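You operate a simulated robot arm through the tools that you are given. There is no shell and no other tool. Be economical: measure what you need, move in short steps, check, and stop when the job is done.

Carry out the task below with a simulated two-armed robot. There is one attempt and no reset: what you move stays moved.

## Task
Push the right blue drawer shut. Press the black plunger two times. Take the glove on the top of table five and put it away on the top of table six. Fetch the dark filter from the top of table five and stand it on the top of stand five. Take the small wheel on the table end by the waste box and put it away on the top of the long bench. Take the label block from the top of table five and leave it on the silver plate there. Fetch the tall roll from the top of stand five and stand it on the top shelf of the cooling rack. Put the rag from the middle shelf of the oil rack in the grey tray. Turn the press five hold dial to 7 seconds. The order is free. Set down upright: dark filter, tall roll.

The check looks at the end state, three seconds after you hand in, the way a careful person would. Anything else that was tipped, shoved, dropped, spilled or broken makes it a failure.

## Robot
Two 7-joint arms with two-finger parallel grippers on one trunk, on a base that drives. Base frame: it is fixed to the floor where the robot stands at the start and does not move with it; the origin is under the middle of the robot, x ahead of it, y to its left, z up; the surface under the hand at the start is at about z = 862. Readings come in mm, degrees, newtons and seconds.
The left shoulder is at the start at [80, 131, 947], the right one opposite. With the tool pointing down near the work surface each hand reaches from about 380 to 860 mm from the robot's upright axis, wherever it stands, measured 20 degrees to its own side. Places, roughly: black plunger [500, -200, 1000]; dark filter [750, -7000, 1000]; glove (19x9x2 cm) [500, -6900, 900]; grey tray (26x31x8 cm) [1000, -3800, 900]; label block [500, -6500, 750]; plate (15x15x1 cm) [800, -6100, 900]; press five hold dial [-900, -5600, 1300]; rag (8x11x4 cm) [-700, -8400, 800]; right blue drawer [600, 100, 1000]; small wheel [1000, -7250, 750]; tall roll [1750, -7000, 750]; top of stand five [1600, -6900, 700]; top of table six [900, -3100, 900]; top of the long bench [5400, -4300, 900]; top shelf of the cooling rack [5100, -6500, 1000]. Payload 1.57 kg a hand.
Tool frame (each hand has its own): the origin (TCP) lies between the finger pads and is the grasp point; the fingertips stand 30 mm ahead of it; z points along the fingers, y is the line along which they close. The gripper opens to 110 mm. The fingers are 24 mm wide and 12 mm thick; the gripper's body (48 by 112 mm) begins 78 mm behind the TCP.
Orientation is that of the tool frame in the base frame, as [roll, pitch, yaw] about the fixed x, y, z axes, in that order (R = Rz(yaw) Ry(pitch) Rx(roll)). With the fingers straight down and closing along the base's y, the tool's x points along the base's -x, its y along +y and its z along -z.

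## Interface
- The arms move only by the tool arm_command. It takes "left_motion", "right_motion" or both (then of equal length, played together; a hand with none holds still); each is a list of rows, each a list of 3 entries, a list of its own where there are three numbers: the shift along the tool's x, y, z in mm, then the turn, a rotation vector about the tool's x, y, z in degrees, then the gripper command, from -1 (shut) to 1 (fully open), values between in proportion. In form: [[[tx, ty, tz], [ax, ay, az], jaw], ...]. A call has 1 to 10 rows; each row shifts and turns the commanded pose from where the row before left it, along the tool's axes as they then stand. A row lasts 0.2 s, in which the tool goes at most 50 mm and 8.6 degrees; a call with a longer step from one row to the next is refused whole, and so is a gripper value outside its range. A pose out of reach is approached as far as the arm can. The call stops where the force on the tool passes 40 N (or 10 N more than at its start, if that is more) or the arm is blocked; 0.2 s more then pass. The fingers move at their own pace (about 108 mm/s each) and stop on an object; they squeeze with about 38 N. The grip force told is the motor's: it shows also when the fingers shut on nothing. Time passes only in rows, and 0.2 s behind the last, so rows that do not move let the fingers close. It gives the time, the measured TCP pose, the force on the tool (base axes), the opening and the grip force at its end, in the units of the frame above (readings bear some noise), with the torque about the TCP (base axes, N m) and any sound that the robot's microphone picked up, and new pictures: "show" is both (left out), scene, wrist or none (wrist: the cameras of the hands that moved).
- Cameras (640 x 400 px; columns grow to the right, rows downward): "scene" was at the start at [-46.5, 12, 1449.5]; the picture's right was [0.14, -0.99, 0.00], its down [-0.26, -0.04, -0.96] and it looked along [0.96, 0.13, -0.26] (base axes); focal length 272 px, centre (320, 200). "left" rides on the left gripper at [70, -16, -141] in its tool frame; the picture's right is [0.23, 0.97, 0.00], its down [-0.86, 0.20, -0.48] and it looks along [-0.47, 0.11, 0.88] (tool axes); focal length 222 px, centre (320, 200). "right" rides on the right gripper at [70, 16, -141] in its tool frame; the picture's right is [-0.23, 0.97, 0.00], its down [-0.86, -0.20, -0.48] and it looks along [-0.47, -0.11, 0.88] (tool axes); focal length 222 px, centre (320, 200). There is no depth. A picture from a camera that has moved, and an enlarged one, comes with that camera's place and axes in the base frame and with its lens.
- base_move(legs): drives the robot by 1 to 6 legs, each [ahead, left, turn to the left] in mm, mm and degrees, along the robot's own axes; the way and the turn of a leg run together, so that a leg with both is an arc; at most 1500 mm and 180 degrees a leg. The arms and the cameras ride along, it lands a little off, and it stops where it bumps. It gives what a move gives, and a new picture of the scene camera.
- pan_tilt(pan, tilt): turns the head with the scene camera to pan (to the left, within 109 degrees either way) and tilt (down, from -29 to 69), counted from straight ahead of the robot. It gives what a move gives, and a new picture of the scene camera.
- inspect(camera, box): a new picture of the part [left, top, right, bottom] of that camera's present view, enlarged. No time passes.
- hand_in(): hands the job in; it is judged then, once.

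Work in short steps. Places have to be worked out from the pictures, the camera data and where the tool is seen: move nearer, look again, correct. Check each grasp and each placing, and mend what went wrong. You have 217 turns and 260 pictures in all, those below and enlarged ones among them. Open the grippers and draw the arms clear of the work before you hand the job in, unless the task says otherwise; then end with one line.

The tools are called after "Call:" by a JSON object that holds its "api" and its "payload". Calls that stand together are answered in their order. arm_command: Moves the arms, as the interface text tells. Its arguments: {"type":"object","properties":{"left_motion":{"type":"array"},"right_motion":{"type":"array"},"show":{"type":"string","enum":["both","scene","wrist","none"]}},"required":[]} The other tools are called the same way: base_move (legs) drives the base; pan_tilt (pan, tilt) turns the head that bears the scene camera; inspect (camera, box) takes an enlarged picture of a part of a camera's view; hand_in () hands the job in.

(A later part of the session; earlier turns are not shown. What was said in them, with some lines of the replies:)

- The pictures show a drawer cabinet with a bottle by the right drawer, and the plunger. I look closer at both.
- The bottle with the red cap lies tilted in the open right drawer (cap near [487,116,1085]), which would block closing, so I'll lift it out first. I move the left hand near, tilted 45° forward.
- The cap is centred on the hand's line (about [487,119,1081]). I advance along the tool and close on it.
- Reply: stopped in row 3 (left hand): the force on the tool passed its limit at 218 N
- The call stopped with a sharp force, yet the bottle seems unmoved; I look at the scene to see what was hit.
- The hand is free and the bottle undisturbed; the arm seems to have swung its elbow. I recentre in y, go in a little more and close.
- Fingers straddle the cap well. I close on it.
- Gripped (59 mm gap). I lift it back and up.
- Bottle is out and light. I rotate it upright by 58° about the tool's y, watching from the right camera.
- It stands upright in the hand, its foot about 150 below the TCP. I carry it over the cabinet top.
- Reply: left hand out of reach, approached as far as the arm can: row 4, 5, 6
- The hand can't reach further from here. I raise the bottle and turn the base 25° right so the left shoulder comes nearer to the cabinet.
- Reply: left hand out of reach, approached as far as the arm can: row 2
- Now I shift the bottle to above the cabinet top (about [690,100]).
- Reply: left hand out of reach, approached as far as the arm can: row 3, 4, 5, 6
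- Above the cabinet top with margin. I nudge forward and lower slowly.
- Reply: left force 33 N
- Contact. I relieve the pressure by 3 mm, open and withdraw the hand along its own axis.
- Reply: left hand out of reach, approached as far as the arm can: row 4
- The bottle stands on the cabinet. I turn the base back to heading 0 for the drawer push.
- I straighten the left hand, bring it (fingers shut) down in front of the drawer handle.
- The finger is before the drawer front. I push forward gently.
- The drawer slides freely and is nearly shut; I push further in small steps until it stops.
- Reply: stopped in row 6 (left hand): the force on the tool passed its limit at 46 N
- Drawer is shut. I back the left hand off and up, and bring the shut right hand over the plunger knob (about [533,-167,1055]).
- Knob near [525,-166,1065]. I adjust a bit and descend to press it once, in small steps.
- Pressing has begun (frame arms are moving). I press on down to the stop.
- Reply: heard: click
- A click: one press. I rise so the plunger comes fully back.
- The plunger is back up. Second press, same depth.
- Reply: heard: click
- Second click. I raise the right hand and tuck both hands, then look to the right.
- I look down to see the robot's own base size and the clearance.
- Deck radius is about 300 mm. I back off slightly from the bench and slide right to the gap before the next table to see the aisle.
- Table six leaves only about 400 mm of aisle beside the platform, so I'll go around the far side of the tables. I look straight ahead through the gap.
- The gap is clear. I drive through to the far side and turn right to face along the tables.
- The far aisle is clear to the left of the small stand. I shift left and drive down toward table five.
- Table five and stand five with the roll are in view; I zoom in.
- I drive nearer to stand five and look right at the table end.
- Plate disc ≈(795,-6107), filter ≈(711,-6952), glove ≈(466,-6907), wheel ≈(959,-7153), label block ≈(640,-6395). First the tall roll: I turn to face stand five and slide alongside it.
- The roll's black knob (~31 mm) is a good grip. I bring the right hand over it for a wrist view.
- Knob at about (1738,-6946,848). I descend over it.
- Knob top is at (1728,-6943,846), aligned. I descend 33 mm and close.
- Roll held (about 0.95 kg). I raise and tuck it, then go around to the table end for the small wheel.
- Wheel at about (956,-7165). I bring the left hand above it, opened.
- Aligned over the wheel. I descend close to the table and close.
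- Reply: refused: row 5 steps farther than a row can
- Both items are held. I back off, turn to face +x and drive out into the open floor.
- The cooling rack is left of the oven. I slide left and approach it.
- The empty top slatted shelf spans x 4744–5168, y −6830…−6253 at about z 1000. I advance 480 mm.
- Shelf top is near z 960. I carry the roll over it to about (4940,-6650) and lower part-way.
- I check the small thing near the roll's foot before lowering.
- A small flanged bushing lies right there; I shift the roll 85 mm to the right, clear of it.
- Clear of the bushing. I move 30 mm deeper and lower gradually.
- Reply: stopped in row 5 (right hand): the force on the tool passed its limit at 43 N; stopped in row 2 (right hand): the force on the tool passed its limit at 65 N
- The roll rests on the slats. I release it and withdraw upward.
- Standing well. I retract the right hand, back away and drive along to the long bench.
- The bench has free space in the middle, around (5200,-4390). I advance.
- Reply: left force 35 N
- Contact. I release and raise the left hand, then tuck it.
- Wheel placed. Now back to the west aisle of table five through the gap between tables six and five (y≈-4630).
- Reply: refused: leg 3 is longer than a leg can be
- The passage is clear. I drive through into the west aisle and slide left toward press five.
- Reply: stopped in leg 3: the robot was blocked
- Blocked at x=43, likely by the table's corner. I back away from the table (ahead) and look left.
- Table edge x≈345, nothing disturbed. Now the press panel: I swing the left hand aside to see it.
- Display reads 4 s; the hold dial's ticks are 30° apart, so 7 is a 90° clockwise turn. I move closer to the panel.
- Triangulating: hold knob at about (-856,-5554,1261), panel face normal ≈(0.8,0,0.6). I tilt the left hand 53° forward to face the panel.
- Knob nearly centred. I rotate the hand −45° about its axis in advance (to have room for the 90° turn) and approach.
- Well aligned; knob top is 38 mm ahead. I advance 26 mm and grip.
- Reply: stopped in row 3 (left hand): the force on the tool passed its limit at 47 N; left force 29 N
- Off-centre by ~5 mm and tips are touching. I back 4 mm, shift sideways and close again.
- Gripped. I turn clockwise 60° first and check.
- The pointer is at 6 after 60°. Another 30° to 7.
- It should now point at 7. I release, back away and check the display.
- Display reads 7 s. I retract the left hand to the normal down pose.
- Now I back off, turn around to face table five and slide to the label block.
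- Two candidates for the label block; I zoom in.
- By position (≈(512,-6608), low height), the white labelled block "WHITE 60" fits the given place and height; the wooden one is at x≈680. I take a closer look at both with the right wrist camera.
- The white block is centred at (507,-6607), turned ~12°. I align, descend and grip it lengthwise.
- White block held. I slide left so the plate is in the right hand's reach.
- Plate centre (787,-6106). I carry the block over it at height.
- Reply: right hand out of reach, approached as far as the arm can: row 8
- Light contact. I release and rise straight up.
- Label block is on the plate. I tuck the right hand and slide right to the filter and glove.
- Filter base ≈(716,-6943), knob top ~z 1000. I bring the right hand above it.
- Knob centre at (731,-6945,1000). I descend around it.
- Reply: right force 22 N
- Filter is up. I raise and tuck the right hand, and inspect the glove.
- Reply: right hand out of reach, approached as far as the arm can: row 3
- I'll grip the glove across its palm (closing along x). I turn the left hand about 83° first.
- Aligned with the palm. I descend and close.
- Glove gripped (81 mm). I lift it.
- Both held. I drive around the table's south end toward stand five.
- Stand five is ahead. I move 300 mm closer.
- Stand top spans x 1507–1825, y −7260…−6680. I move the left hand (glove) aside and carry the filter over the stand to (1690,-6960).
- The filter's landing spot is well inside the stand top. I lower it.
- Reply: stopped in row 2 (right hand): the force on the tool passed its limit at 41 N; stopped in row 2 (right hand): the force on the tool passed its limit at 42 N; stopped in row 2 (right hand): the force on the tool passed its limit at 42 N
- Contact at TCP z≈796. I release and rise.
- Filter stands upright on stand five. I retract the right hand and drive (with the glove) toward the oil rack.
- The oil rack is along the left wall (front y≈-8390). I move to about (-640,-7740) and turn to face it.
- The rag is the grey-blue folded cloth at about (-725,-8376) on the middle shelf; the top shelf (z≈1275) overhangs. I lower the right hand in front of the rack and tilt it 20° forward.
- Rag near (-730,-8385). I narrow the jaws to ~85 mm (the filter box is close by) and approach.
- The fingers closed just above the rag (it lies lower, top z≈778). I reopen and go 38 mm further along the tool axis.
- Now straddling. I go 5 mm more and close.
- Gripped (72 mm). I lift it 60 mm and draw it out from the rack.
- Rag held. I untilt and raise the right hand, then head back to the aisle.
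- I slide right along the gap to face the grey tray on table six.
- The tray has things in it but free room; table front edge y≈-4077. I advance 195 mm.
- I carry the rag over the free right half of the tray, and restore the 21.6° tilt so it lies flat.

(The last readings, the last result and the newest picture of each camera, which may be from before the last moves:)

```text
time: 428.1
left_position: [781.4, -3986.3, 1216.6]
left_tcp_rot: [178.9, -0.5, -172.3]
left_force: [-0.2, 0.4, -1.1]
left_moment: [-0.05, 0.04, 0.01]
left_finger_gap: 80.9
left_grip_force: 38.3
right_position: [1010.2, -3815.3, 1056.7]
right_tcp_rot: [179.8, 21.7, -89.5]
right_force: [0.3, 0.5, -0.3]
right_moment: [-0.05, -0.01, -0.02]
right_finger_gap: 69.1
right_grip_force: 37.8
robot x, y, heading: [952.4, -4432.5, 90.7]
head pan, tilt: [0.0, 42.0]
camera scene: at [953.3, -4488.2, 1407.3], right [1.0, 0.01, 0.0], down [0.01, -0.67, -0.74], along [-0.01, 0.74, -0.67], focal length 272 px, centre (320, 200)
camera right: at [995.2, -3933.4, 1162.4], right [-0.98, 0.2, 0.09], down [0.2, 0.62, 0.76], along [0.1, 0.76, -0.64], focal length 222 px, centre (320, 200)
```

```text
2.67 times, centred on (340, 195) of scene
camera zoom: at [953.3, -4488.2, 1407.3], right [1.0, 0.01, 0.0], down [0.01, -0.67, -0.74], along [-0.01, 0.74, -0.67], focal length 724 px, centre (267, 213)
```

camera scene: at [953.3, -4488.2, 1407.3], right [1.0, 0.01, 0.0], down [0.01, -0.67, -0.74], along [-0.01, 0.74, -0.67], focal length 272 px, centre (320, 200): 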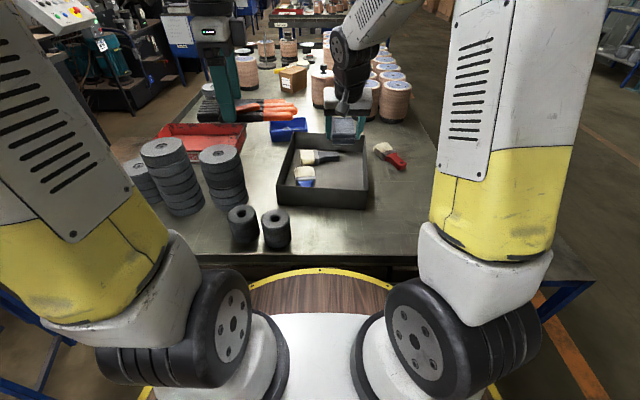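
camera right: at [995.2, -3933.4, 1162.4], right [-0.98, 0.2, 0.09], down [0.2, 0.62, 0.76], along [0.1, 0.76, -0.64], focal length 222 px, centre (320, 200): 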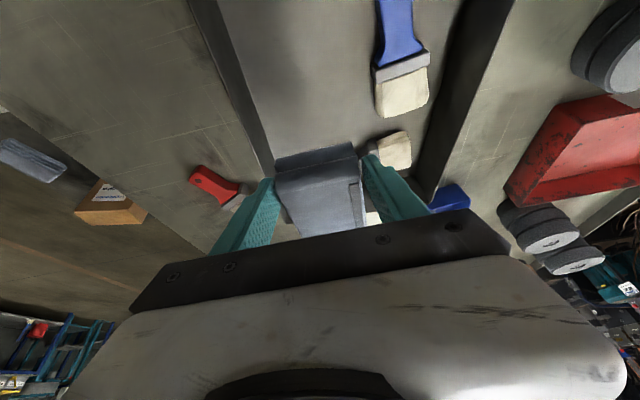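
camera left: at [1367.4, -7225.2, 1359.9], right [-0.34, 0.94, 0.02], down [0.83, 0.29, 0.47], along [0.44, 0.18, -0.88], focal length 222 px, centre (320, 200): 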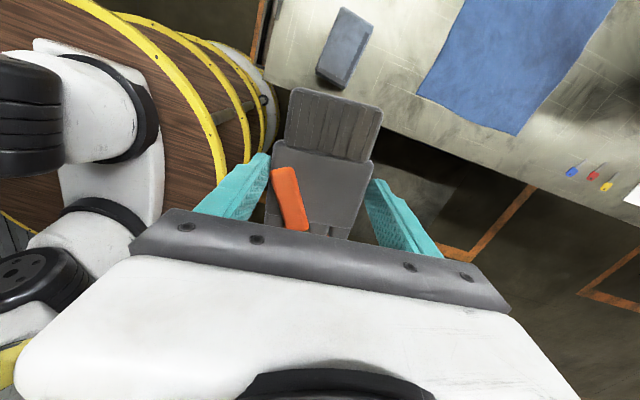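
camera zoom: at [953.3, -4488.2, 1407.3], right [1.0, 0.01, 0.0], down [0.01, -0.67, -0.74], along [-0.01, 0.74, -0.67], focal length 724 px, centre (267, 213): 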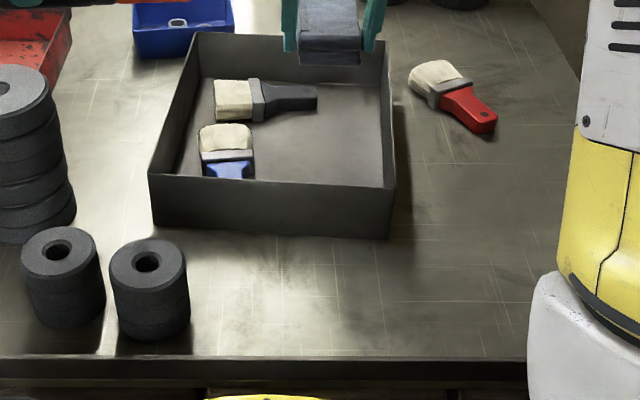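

Landing spot is clear. I lower it vertically into the tray.

Call:
{"api": "arm_command", "payload": {"right_motion": [[[10, 0, 30], [0, 0, 0], -1], [[10, 0, 30], [0, 0, 0], -1], [[10, 0, 30], [0, 0, 0], -1], [[8, 0, 25], [0, 0, 0], -1]]}}

Call:
{"api": "inspect", "payload": {"camera": "scene", "box": [260, 120, 420, 220]}}

```text
time: 429.1
left_position: [781.7, -3987.3, 1218.2]
left_tcp_rot: [178.8, -0.5, -172.4]
left_force: [0.3, -0.5, -0.3]
left_moment: [0.01, 0.02, -0.01]
left_finger_gap: 80.8
left_grip_force: 38.2
right_position: [1008.4, -3806.1, 935.6]
right_tcp_rot: [179.8, 21.6, -89.6]
right_force: [-0.4, -0.9, -0.2]
right_moment: [0.02, 0.0, 0.03]
right_finger_gap: 68.7
right_grip_force: 37.7
robot x, y, heading: [951.5, -4432.4, 90.8]
head pan, tilt: [0.0, 42.0]
camera scene: at [953.4, -4488.7, 1407.3], right [1.0, 0.01, 0.0], down [0.01, -0.67, -0.74], along [-0.01, 0.74, -0.67], focal length 272 px, centre (320, 200)
camera right: at [993.9, -3924.2, 1041.4], right [-0.98, 0.2, 0.09], down [0.2, 0.62, 0.76], along [0.1, 0.76, -0.64], focal length 222 px, centre (320, 200)
```

scene: 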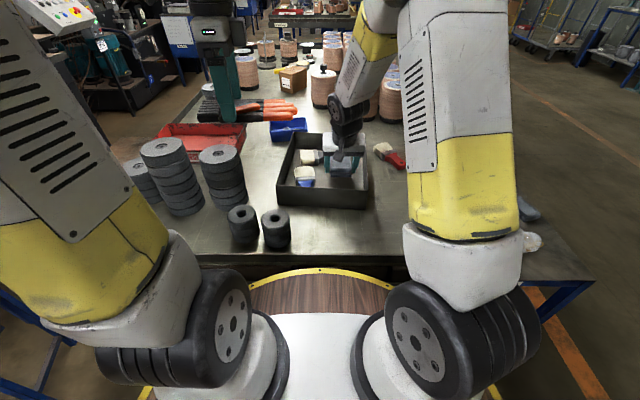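
right: 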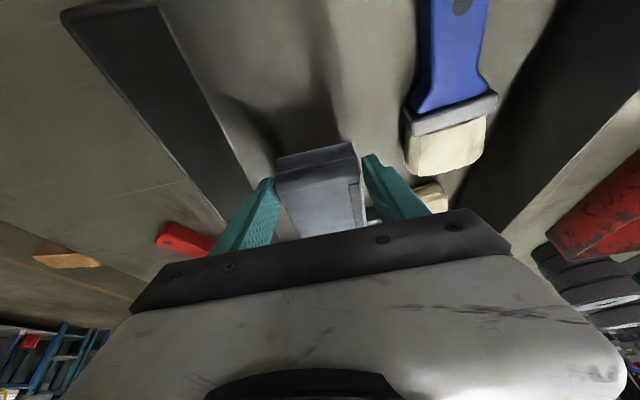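

```text
4.00 times, centred on (340, 170) of scene
camera zoom: at [953.4, -4488.7, 1407.3], right [1.0, 0.01, 0.0], down [0.01, -0.67, -0.74], along [-0.01, 0.74, -0.67], focal length 1086 px, centre (240, 320)
```

zoom: 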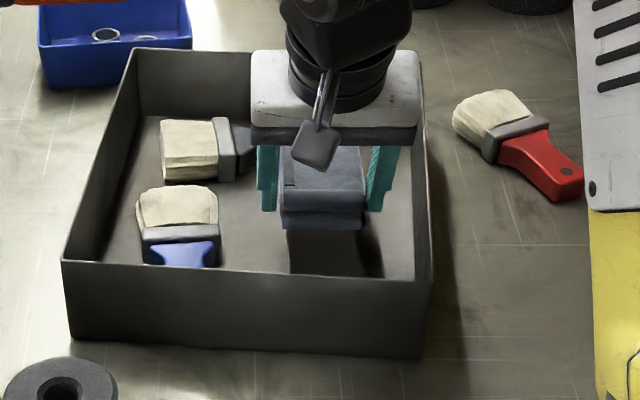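

Call:
{"api": "arm_command", "payload": {"right_motion": [[[3, 0, 9], [0, 0, 0], -1], [[2, 0, 6], [0, 0, 0], -1], [[1.5, 0, 4], [0, 0, 0], -1], [[0, 0, 0], [0, 0, 0], -1]], "show": "none"}}

Call:
{"api": "arm_command", "payload": {"right_motion": [[[1.5, 0, 4], [0, 0, 0], -1], [[0, 0, 0], [0, 0, 0], -1]], "show": "none"}}

Call:
{"api": "inspect", "payload": {"camera": "scene", "box": [260, 120, 420, 220]}}

```text
time: 430.1
left_position: [780.7, -3987.3, 1215.8]
left_tcp_rot: [178.9, -0.5, -172.3]
left_force: [0.7, 0.4, 0.3]
left_moment: [-0.03, 0.0, 0.02]
left_finger_gap: 80.7
left_grip_force: 37.9
right_position: [1009.5, -3806.3, 915.8]
right_tcp_rot: [179.9, 21.6, -89.5]
right_force: [0.7, -0.3, -0.5]
right_moment: [-0.02, 0.02, 0.0]
right_finger_gap: 68.7
right_grip_force: 37.4
robot x, y, heading: [952.7, -4432.3, 90.6]
head pan, tilt: [0.0, 42.0]
```

```text
time: 430.7
left_position: [781.9, -3987.2, 1218.0]
left_tcp_rot: [178.9, -0.5, -172.4]
left_force: [0.3, 0.0, -0.2]
left_moment: [-0.01, 0.01, 0.0]
left_finger_gap: 81.0
left_grip_force: 37.8
right_position: [1009.5, -3806.0, 910.9]
right_tcp_rot: [180.0, 21.6, -89.5]
right_force: [-0.3, -0.3, 0.9]
right_moment: [0.02, 0.07, 0.04]
right_finger_gap: 68.6
right_grip_force: 38.1
robot x, y, heading: [950.7, -4431.0, 90.4]
head pan, tilt: [0.0, 42.0]
```

```text
4.00 times, centred on (340, 170) of scene
camera zoom: at [953.3, -4488.4, 1407.3], right [1.0, 0.01, 0.0], down [0.01, -0.67, -0.74], along [-0.01, 0.74, -0.67], focal length 1086 px, centre (240, 320)
```

zoom: 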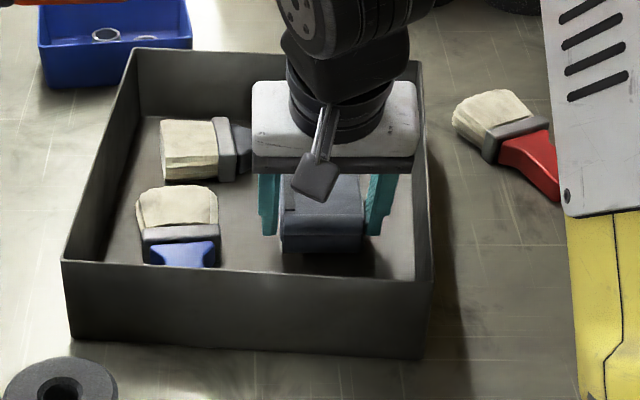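

Call:
{"api": "arm_command", "payload": {"right_motion": [[[1.2, 0, 3], [0, 0, 0], -1], [[0, 0, 0], [0, 0, 0], -1], [[0, 0, 0], [0, 0, 0], 0.3], [[0, 0, 0], [0, 0, 0], 0.5], [[0, 0, 0], [0, 0, 0], 0.55]], "show": "none"}}

Call:
{"api": "arm_command", "payload": {"right_motion": [[[-6, 0, -14], [0, 0, 0], 0.55], [[-14, 0, -37], [0, 0, 0], 0.55], [[-14, 0, -37], [0, 0, 0], 0.55], [[-10, 0, -37], [0, 0, 0], 0.55], [[0, 0, -40], [0, 7.2, 0], -1], [[10, 0, -40], [0, 7.2, 0], -1], [[20, 0, -40], [0, 7.2, 0], -1]]}}

Call:
{"api": "inspect", "payload": {"camera": "scene", "box": [260, 120, 420, 220]}}

```text
time: 431.9
left_position: [781.2, -3986.5, 1217.5]
left_tcp_rot: [178.9, -0.4, -172.4]
left_force: [0.2, 0.3, -1.1]
left_moment: [0.01, -0.02, 0.02]
left_finger_gap: 80.7
left_grip_force: 38.2
right_position: [1009.3, -3806.0, 909.1]
right_tcp_rot: [179.9, 21.7, -89.7]
right_force: [-0.1, 0.2, 0.4]
right_moment: [0.02, 0.02, 0.02]
right_finger_gap: 85.5
right_grip_force: 0.0
robot x, y, heading: [949.6, -4429.2, 90.8]
head pan, tilt: [0.0, 42.0]
```

```text
time: 433.5
left_position: [782.1, -3985.2, 1217.4]
left_tcp_rot: [178.9, -0.5, -172.4]
left_force: [0.3, 0.0, -0.5]
left_moment: [-0.04, 0.0, 0.04]
left_finger_gap: 80.9
left_grip_force: 38.0
right_position: [1010.1, -3868.6, 1152.5]
right_tcp_rot: [179.8, -0.1, -89.6]
right_force: [-0.2, 0.1, -0.4]
right_moment: [0.04, -0.01, -0.01]
right_finger_gap: 0.1
right_grip_force: 21.3
robot x, y, heading: [953.8, -4428.3, 90.6]
head pan, tilt: [0.0, 42.0]
camera scene: at [953.3, -4488.3, 1407.3], right [1.0, 0.01, 0.0], down [0.01, -0.67, -0.74], along [-0.01, 0.74, -0.67], focal length 272 px, centre (320, 200)
camera right: at [994.8, -3939.4, 1294.0], right [-0.98, 0.22, 0.0], down [0.19, 0.86, 0.48], along [0.1, 0.47, -0.88], focal length 222 px, centre (320, 200)
```

scene: 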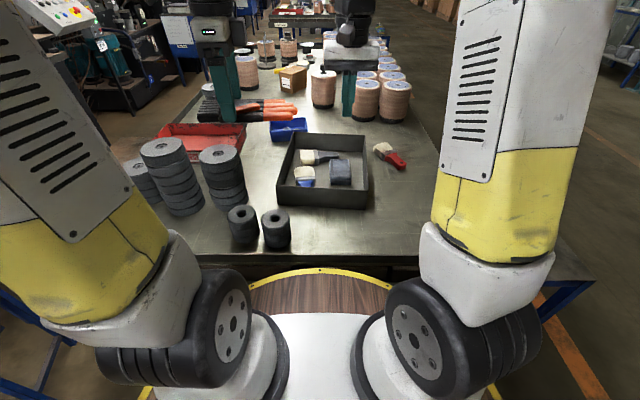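
right: 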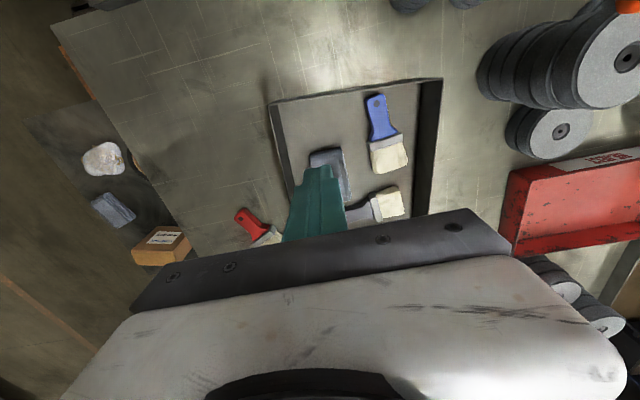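

```text
4.00 times, centred on (340, 170) of scene
camera zoom: at [953.3, -4488.3, 1407.3], right [1.0, 0.01, 0.0], down [0.01, -0.67, -0.74], along [-0.01, 0.74, -0.67], focal length 1086 px, centre (240, 320)
```

zoom: 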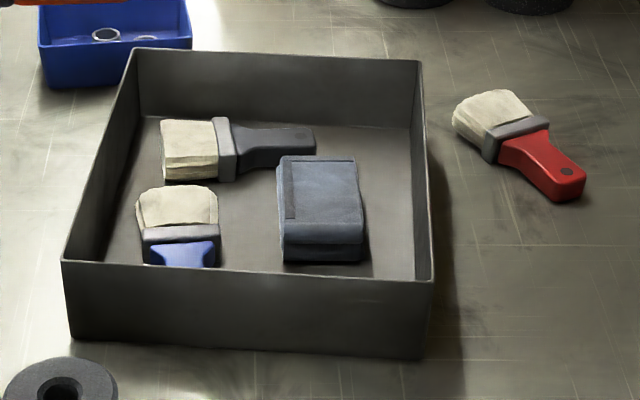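

Rag lies flat in the tray. Next the glove: I tuck the right hand aside and shift the robot right, for the free front-right corner of table six.

Call:
{"api": "arm_command", "payload": {"right_motion": [[[30, -35, -15], [0, 0, 0], -1], [[30, -35, -15], [0, 0, 0], -1], [[30, -35, -15], [0, 0, 0], -1], [[20, -35, -15], [0, 0, 0], -1]], "show": "none"}}

Call:
{"api": "base_move", "payload": {"legs": [[0, -260, 0]]}}

Call:
{"api": "inspect", "payload": {"camera": "scene", "box": [160, 120, 460, 290]}}

```text
time: 434.5
left_position: [782.0, -3987.1, 1216.8]
left_tcp_rot: [178.9, -0.4, -172.3]
left_force: [0.1, -0.9, 0.0]
left_moment: [-0.01, 0.0, 0.01]
left_finger_gap: 80.8
left_grip_force: 37.7
right_position: [1152.7, -3978.9, 1210.6]
right_tcp_rot: [179.8, 0.0, -89.3]
right_force: [0.1, -0.1, -0.2]
right_moment: [0.0, -0.02, -0.02]
right_finger_gap: 0.0
right_grip_force: 21.5
robot x, y, heading: [957.4, -4431.7, 90.8]
head pan, tilt: [0.0, 42.0]
```

```text
time: 436.4
left_position: [1037.9, -3983.6, 1216.6]
left_tcp_rot: [179.0, -0.6, -172.3]
left_force: [0.1, -0.2, -0.8]
left_moment: [0.04, -0.02, 0.0]
left_finger_gap: 81.0
left_grip_force: 38.2
right_position: [1410.0, -3976.1, 1210.9]
right_tcp_rot: [179.9, 0.0, -89.6]
right_force: [-0.8, 0.3, 0.0]
right_moment: [0.02, -0.01, 0.01]
right_finger_gap: 0.1
right_grip_force: 21.9
robot x, y, heading: [1210.8, -4426.2, 90.4]
head pan, tilt: [0.0, 42.0]
camera scene: at [1209.6, -4485.9, 1407.3], right [1.0, 0.01, 0.0], down [0.01, -0.67, -0.74], along [-0.01, 0.74, -0.67], focal length 272 px, centre (320, 200)
```

scene: 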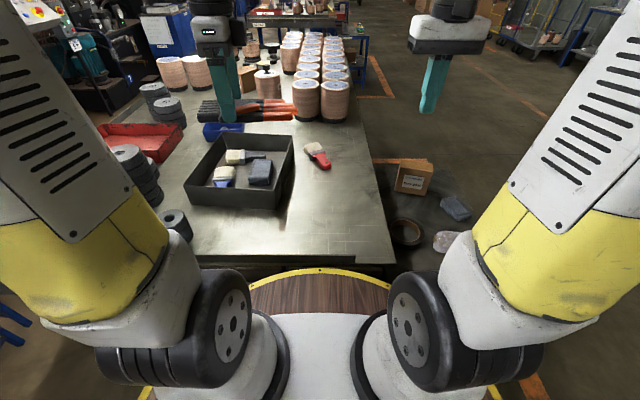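

```text
2.13 times, centred on (310, 205) of scene
camera zoom: at [1209.6, -4485.9, 1407.3], right [1.0, 0.01, 0.0], down [0.01, -0.67, -0.74], along [-0.01, 0.74, -0.67], focal length 579 px, centre (341, 189)
```

zoom: 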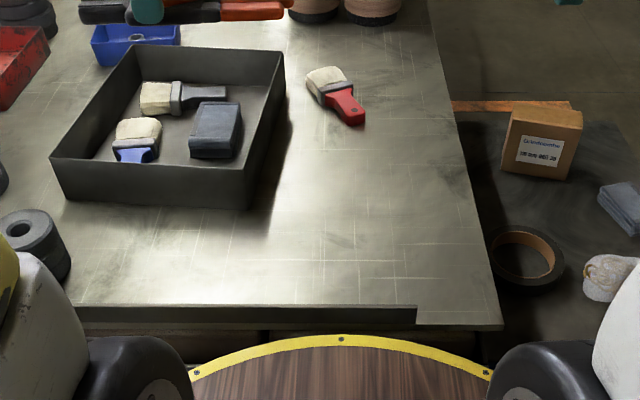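

Free spot right of the tray around (1215,-3925). I carry the glove there and lower it.

Call:
{"api": "arm_command", "payload": {"left_motion": [[[-36.7, 7, 10], [0, 0, 0], -1], [[-36.7, 7, 20], [0, 0, 0], -1], [[-36.7, 7, 25], [0, 0, 0], -1], [[-36.7, 7, 25], [0, 0, 0], -1], [[-36.7, 7, 25], [0, 0, 0], -1], [[0, 0, 40], [0, 0, 0], -1], [[0, 0, 40], [0, 0, 0], -1], [[0, 0, 40], [0, 0, 0], -1], [[0, 0, 30], [0, 0, 0], -1]]}}

Call:
{"api": "inspect", "payload": {"camera": "scene", "box": [220, 120, 420, 290]}}

```text
time: 438.4
left_position: [1213.1, -3919.3, 961.9]
left_tcp_rot: [178.9, -0.6, -172.4]
left_force: [0.0, -0.2, -0.3]
left_moment: [0.04, 0.01, -0.03]
left_finger_gap: 80.8
left_grip_force: 38.3
right_position: [1410.2, -3976.4, 1209.5]
right_tcp_rot: [179.9, 0.0, -89.8]
right_force: [-0.1, -0.9, -1.2]
right_moment: [0.0, 0.0, 0.0]
right_finger_gap: 0.0
right_grip_force: 21.8
robot x, y, heading: [1211.3, -4431.4, 90.5]
head pan, tilt: [0.0, 42.0]
camera scene: at [1209.7, -4486.1, 1407.3], right [1.0, 0.01, 0.0], down [0.01, -0.67, -0.74], along [-0.01, 0.74, -0.67], focal length 272 px, centre (320, 200)
camera left: at [1147.7, -3947.6, 1103.7], right [-0.35, 0.94, 0.02], down [0.83, 0.3, 0.48], along [0.44, 0.19, -0.88], focal length 222 px, centre (320, 200)
```

scene: 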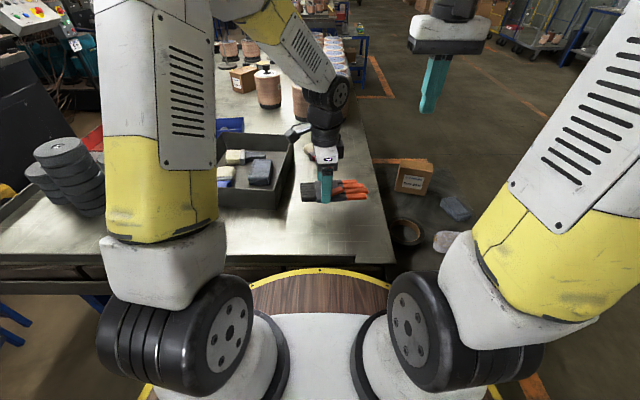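
left: 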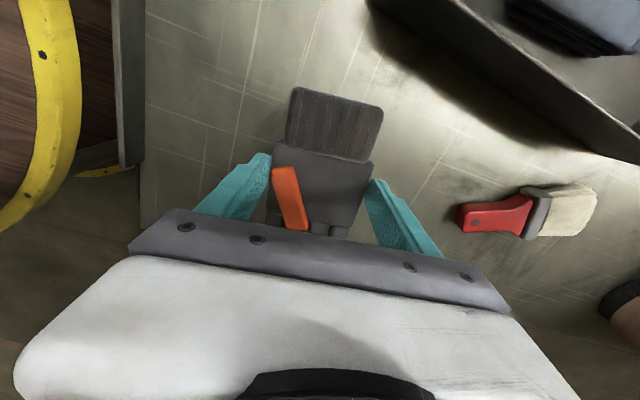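

```text
2.35 times, centred on (320, 205) of scene
camera zoom: at [1209.7, -4486.1, 1407.3], right [1.0, 0.01, 0.0], down [0.01, -0.67, -0.74], along [-0.01, 0.74, -0.67], focal length 639 px, centre (320, 188)
```

zoom: 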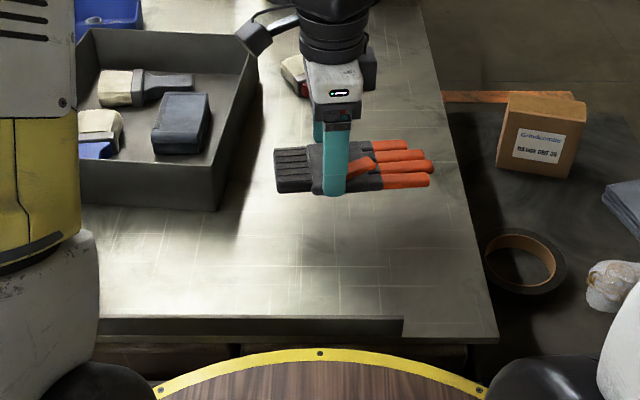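

Call:
{"api": "arm_command", "payload": {"left_motion": [[[0, 0, 25], [0, 0, 0], -1], [[0, 0, 18], [0, 0, 0], -1], [[0, 0, 8], [0, 0, 0], -1], [[0, 0, 5], [0, 0, 0], -1], [[0, 0, 0], [0, 0, 0], -1]], "show": "none"}}

Call:
{"api": "arm_command", "payload": {"left_motion": [[[0, 0, 3], [0, 0, 0], -1], [[0, 0, 0], [0, 0, 0], -1]], "show": "none"}}

Call:
{"api": "inspect", "payload": {"camera": "scene", "box": [220, 120, 420, 290]}}

```text
time: 439.6
left_position: [1213.2, -3918.9, 905.0]
left_tcp_rot: [178.9, -0.5, -172.4]
left_force: [0.4, -0.7, -0.4]
left_moment: [0.0, 0.01, -0.02]
left_finger_gap: 80.6
left_grip_force: 38.1
right_position: [1409.8, -3977.3, 1212.1]
right_tcp_rot: [179.9, 0.0, -89.6]
right_force: [0.0, 0.0, 0.3]
right_moment: [0.01, 0.03, 0.0]
right_finger_gap: 0.3
right_grip_force: 21.1
robot x, y, heading: [1206.5, -4428.1, 90.5]
head pan, tilt: [0.0, 42.0]
```

```text
time: 440.2
left_position: [1213.1, -3919.3, 901.7]
left_tcp_rot: [178.8, -0.6, -172.4]
left_force: [-0.6, -0.5, -0.5]
left_moment: [-0.01, -0.01, 0.0]
left_finger_gap: 81.0
left_grip_force: 38.3
right_position: [1408.8, -3976.3, 1210.5]
right_tcp_rot: [179.9, 0.0, -89.5]
right_force: [-0.1, -0.3, 0.0]
right_moment: [0.0, 0.03, 0.0]
right_finger_gap: 0.2
right_grip_force: 21.4
robot x, y, heading: [1207.7, -4427.3, 90.6]
head pan, tilt: [0.0, 42.0]
```

```text
2.35 times, centred on (320, 205) of scene
camera zoom: at [1209.7, -4485.9, 1407.3], right [1.0, 0.01, 0.0], down [0.01, -0.67, -0.74], along [-0.01, 0.74, -0.67], focal length 639 px, centre (320, 188)
```

zoom: 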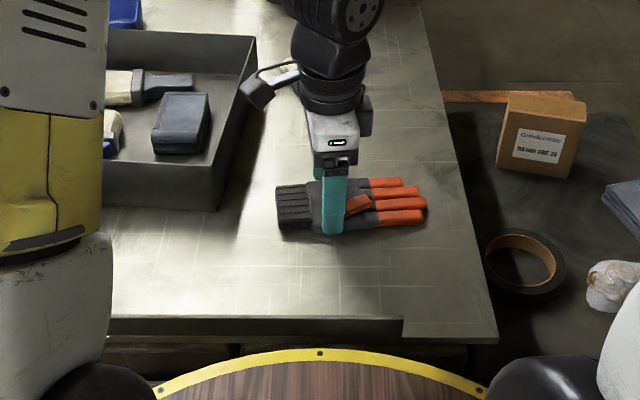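

The glove is just at the table. I lower 3 mm more, release and rise.

Call:
{"api": "arm_command", "payload": {"left_motion": [[[0, 0, 3], [0, 0, 0], -1], [[0, 0, 0], [0, 0, 0], 0.4], [[0, 0, 0], [0, 0, 0], 0.9], [[0, 0, 0], [0, 0, 0], 1], [[0, 0, -15], [0, 0, 0], 1], [[0, 0, -40], [0, 0, 0], 1], [[0, 0, -45], [0, 0, 0], 1], [[0, 0, -45], [0, 0, 0], 1], [[0, 0, -45], [0, 0, 0], -1], [[0, 0, -45], [0, 0, 0], -1]], "show": "none"}}

Call:
{"api": "arm_command", "payload": {"left_motion": [[[40, 0, -20], [0, 0, 0], -1], [[40, 0, -20], [0, 0, 0], -1], [[40, 0, -10], [0, 0, 0], -1], [[40, 0, 0], [0, 0, 0], -1]], "show": "none"}}

Call:
{"api": "inspect", "payload": {"camera": "scene", "box": [160, 110, 440, 290]}}

```text
time: 442.4
left_position: [1214.5, -3923.9, 1135.1]
left_tcp_rot: [178.9, -0.5, -172.4]
left_force: [-0.2, -0.2, 0.0]
left_moment: [-0.01, 0.01, 0.0]
left_finger_gap: 0.1
left_grip_force: 10.0
right_position: [1408.2, -3978.6, 1210.9]
right_tcp_rot: [179.9, 0.0, -89.6]
right_force: [0.6, 0.7, -0.7]
right_moment: [-0.02, 0.0, -0.03]
right_finger_gap: 0.0
right_grip_force: 21.7
robot x, y, heading: [1201.8, -4426.7, 90.4]
head pan, tilt: [0.0, 42.0]
```

```text
time: 443.4
left_position: [1056.7, -3946.1, 1182.2]
left_tcp_rot: [178.9, -0.6, -172.5]
left_force: [0.2, 1.0, -0.4]
left_moment: [-0.04, 0.06, 0.03]
left_finger_gap: 0.0
left_grip_force: 21.3
right_position: [1410.4, -3976.8, 1210.4]
right_tcp_rot: [179.9, 0.0, -89.6]
right_force: [0.7, -0.8, -0.2]
right_moment: [0.01, 0.01, 0.01]
right_finger_gap: 0.1
right_grip_force: 21.5
robot x, y, heading: [1203.8, -4431.5, 90.4]
head pan, tilt: [0.0, 42.0]
```

```text
2.22 times, centred on (300, 200) of scene
camera zoom: at [1210.0, -4485.8, 1407.3], right [1.0, 0.01, 0.0], down [0.01, -0.67, -0.74], along [-0.01, 0.74, -0.67], focal length 604 px, centre (364, 200)
```

zoom: 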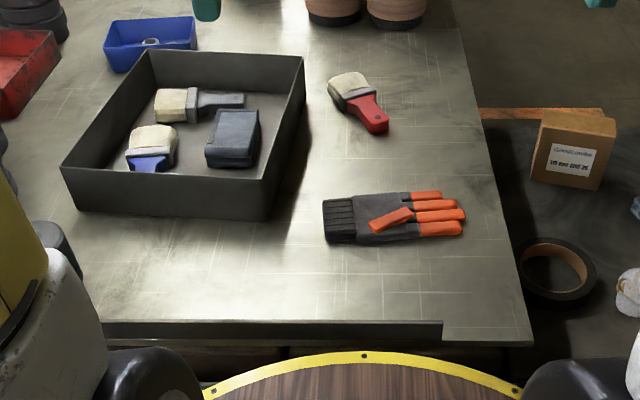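

Everything is placed. I back away from the table and open both grippers.

Call:
{"api": "base_move", "payload": {"legs": [[-200, 0, 0]]}}

Call:
{"api": "arm_command", "payload": {"left_motion": [[[0, 0, 0], [0, 0, 0], 1], [[0, 0, 0], [0, 0, 0], 1], [[0, 0, 0], [0, 0, 0], 1]], "right_motion": [[[0, 0, 0], [0, 0, 0], 1], [[0, 0, 0], [0, 0, 0], 1], [[0, 0, 0], [0, 0, 0], 1]], "show": "scene"}}

```text
time: 444.9
left_position: [1060.6, -4144.6, 1184.4]
left_tcp_rot: [178.9, -0.4, -172.5]
left_force: [0.5, -0.6, 0.3]
left_moment: [0.0, 0.02, 0.01]
left_finger_gap: 0.0
left_grip_force: 21.5
right_position: [1412.1, -4175.0, 1210.7]
right_tcp_rot: [-180.0, -0.1, -89.5]
right_force: [0.4, -0.7, -0.3]
right_moment: [0.03, 0.02, -0.04]
right_finger_gap: 0.0
right_grip_force: 21.6
robot x, y, heading: [1209.3, -4626.4, 90.6]
head pan, tilt: [0.0, 42.0]
camera scene: at [1211.5, -4683.0, 1407.3], right [1.0, 0.01, 0.0], down [0.01, -0.67, -0.74], along [-0.01, 0.74, -0.67], focal length 272 px, centre (320, 200)
```

scene: 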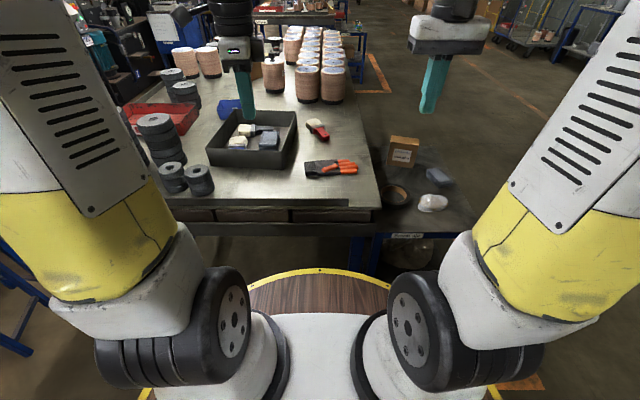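

```text
time: 445.8
left_position: [1058.9, -4143.9, 1182.9]
left_tcp_rot: [178.7, -0.5, -172.5]
left_force: [-0.2, 0.3, -0.2]
left_moment: [0.02, -0.01, -0.04]
left_finger_gap: 109.9
left_grip_force: 0.1
right_position: [1411.6, -4174.3, 1211.3]
right_tcp_rot: [179.9, 0.0, -89.6]
right_force: [-0.5, 0.1, -0.4]
right_moment: [-0.04, 0.04, -0.03]
right_finger_gap: 109.8
right_grip_force: 0.0
robot x, y, heading: [1207.6, -4626.1, 90.6]
head pan, tilt: [0.0, 42.0]
camera scene: at [1211.5, -4683.2, 1407.3], right [1.0, 0.01, 0.0], down [0.01, -0.67, -0.74], along [-0.01, 0.74, -0.67], focal length 272 px, centre (320, 200)
```

scene: 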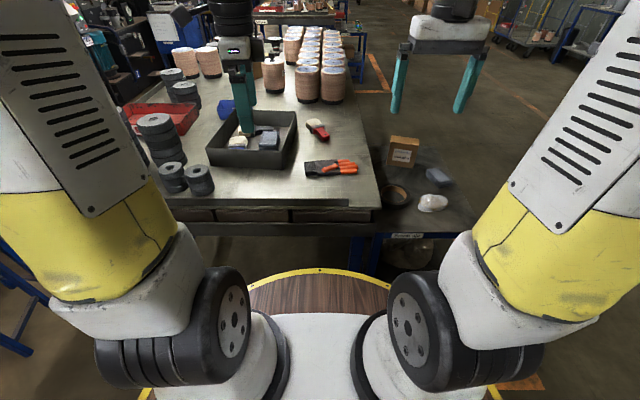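

The grippers are open and the arms are clear of the work, so I hand the job in.

Call:
{"api": "hand_in", "payload": {}}

```text
The job is handed in.
```

All nine tasks are done and the job is handed in; I had to choose which block was the label block, taking the "WHITE 60" block because it matched the given place better than the wooden "45 pcs" block. To shut the drawer I first moved the wax bottle lying in it onto the top of the drawer cabinet; the robot base also bumped table five once, with nothing seen displaced.
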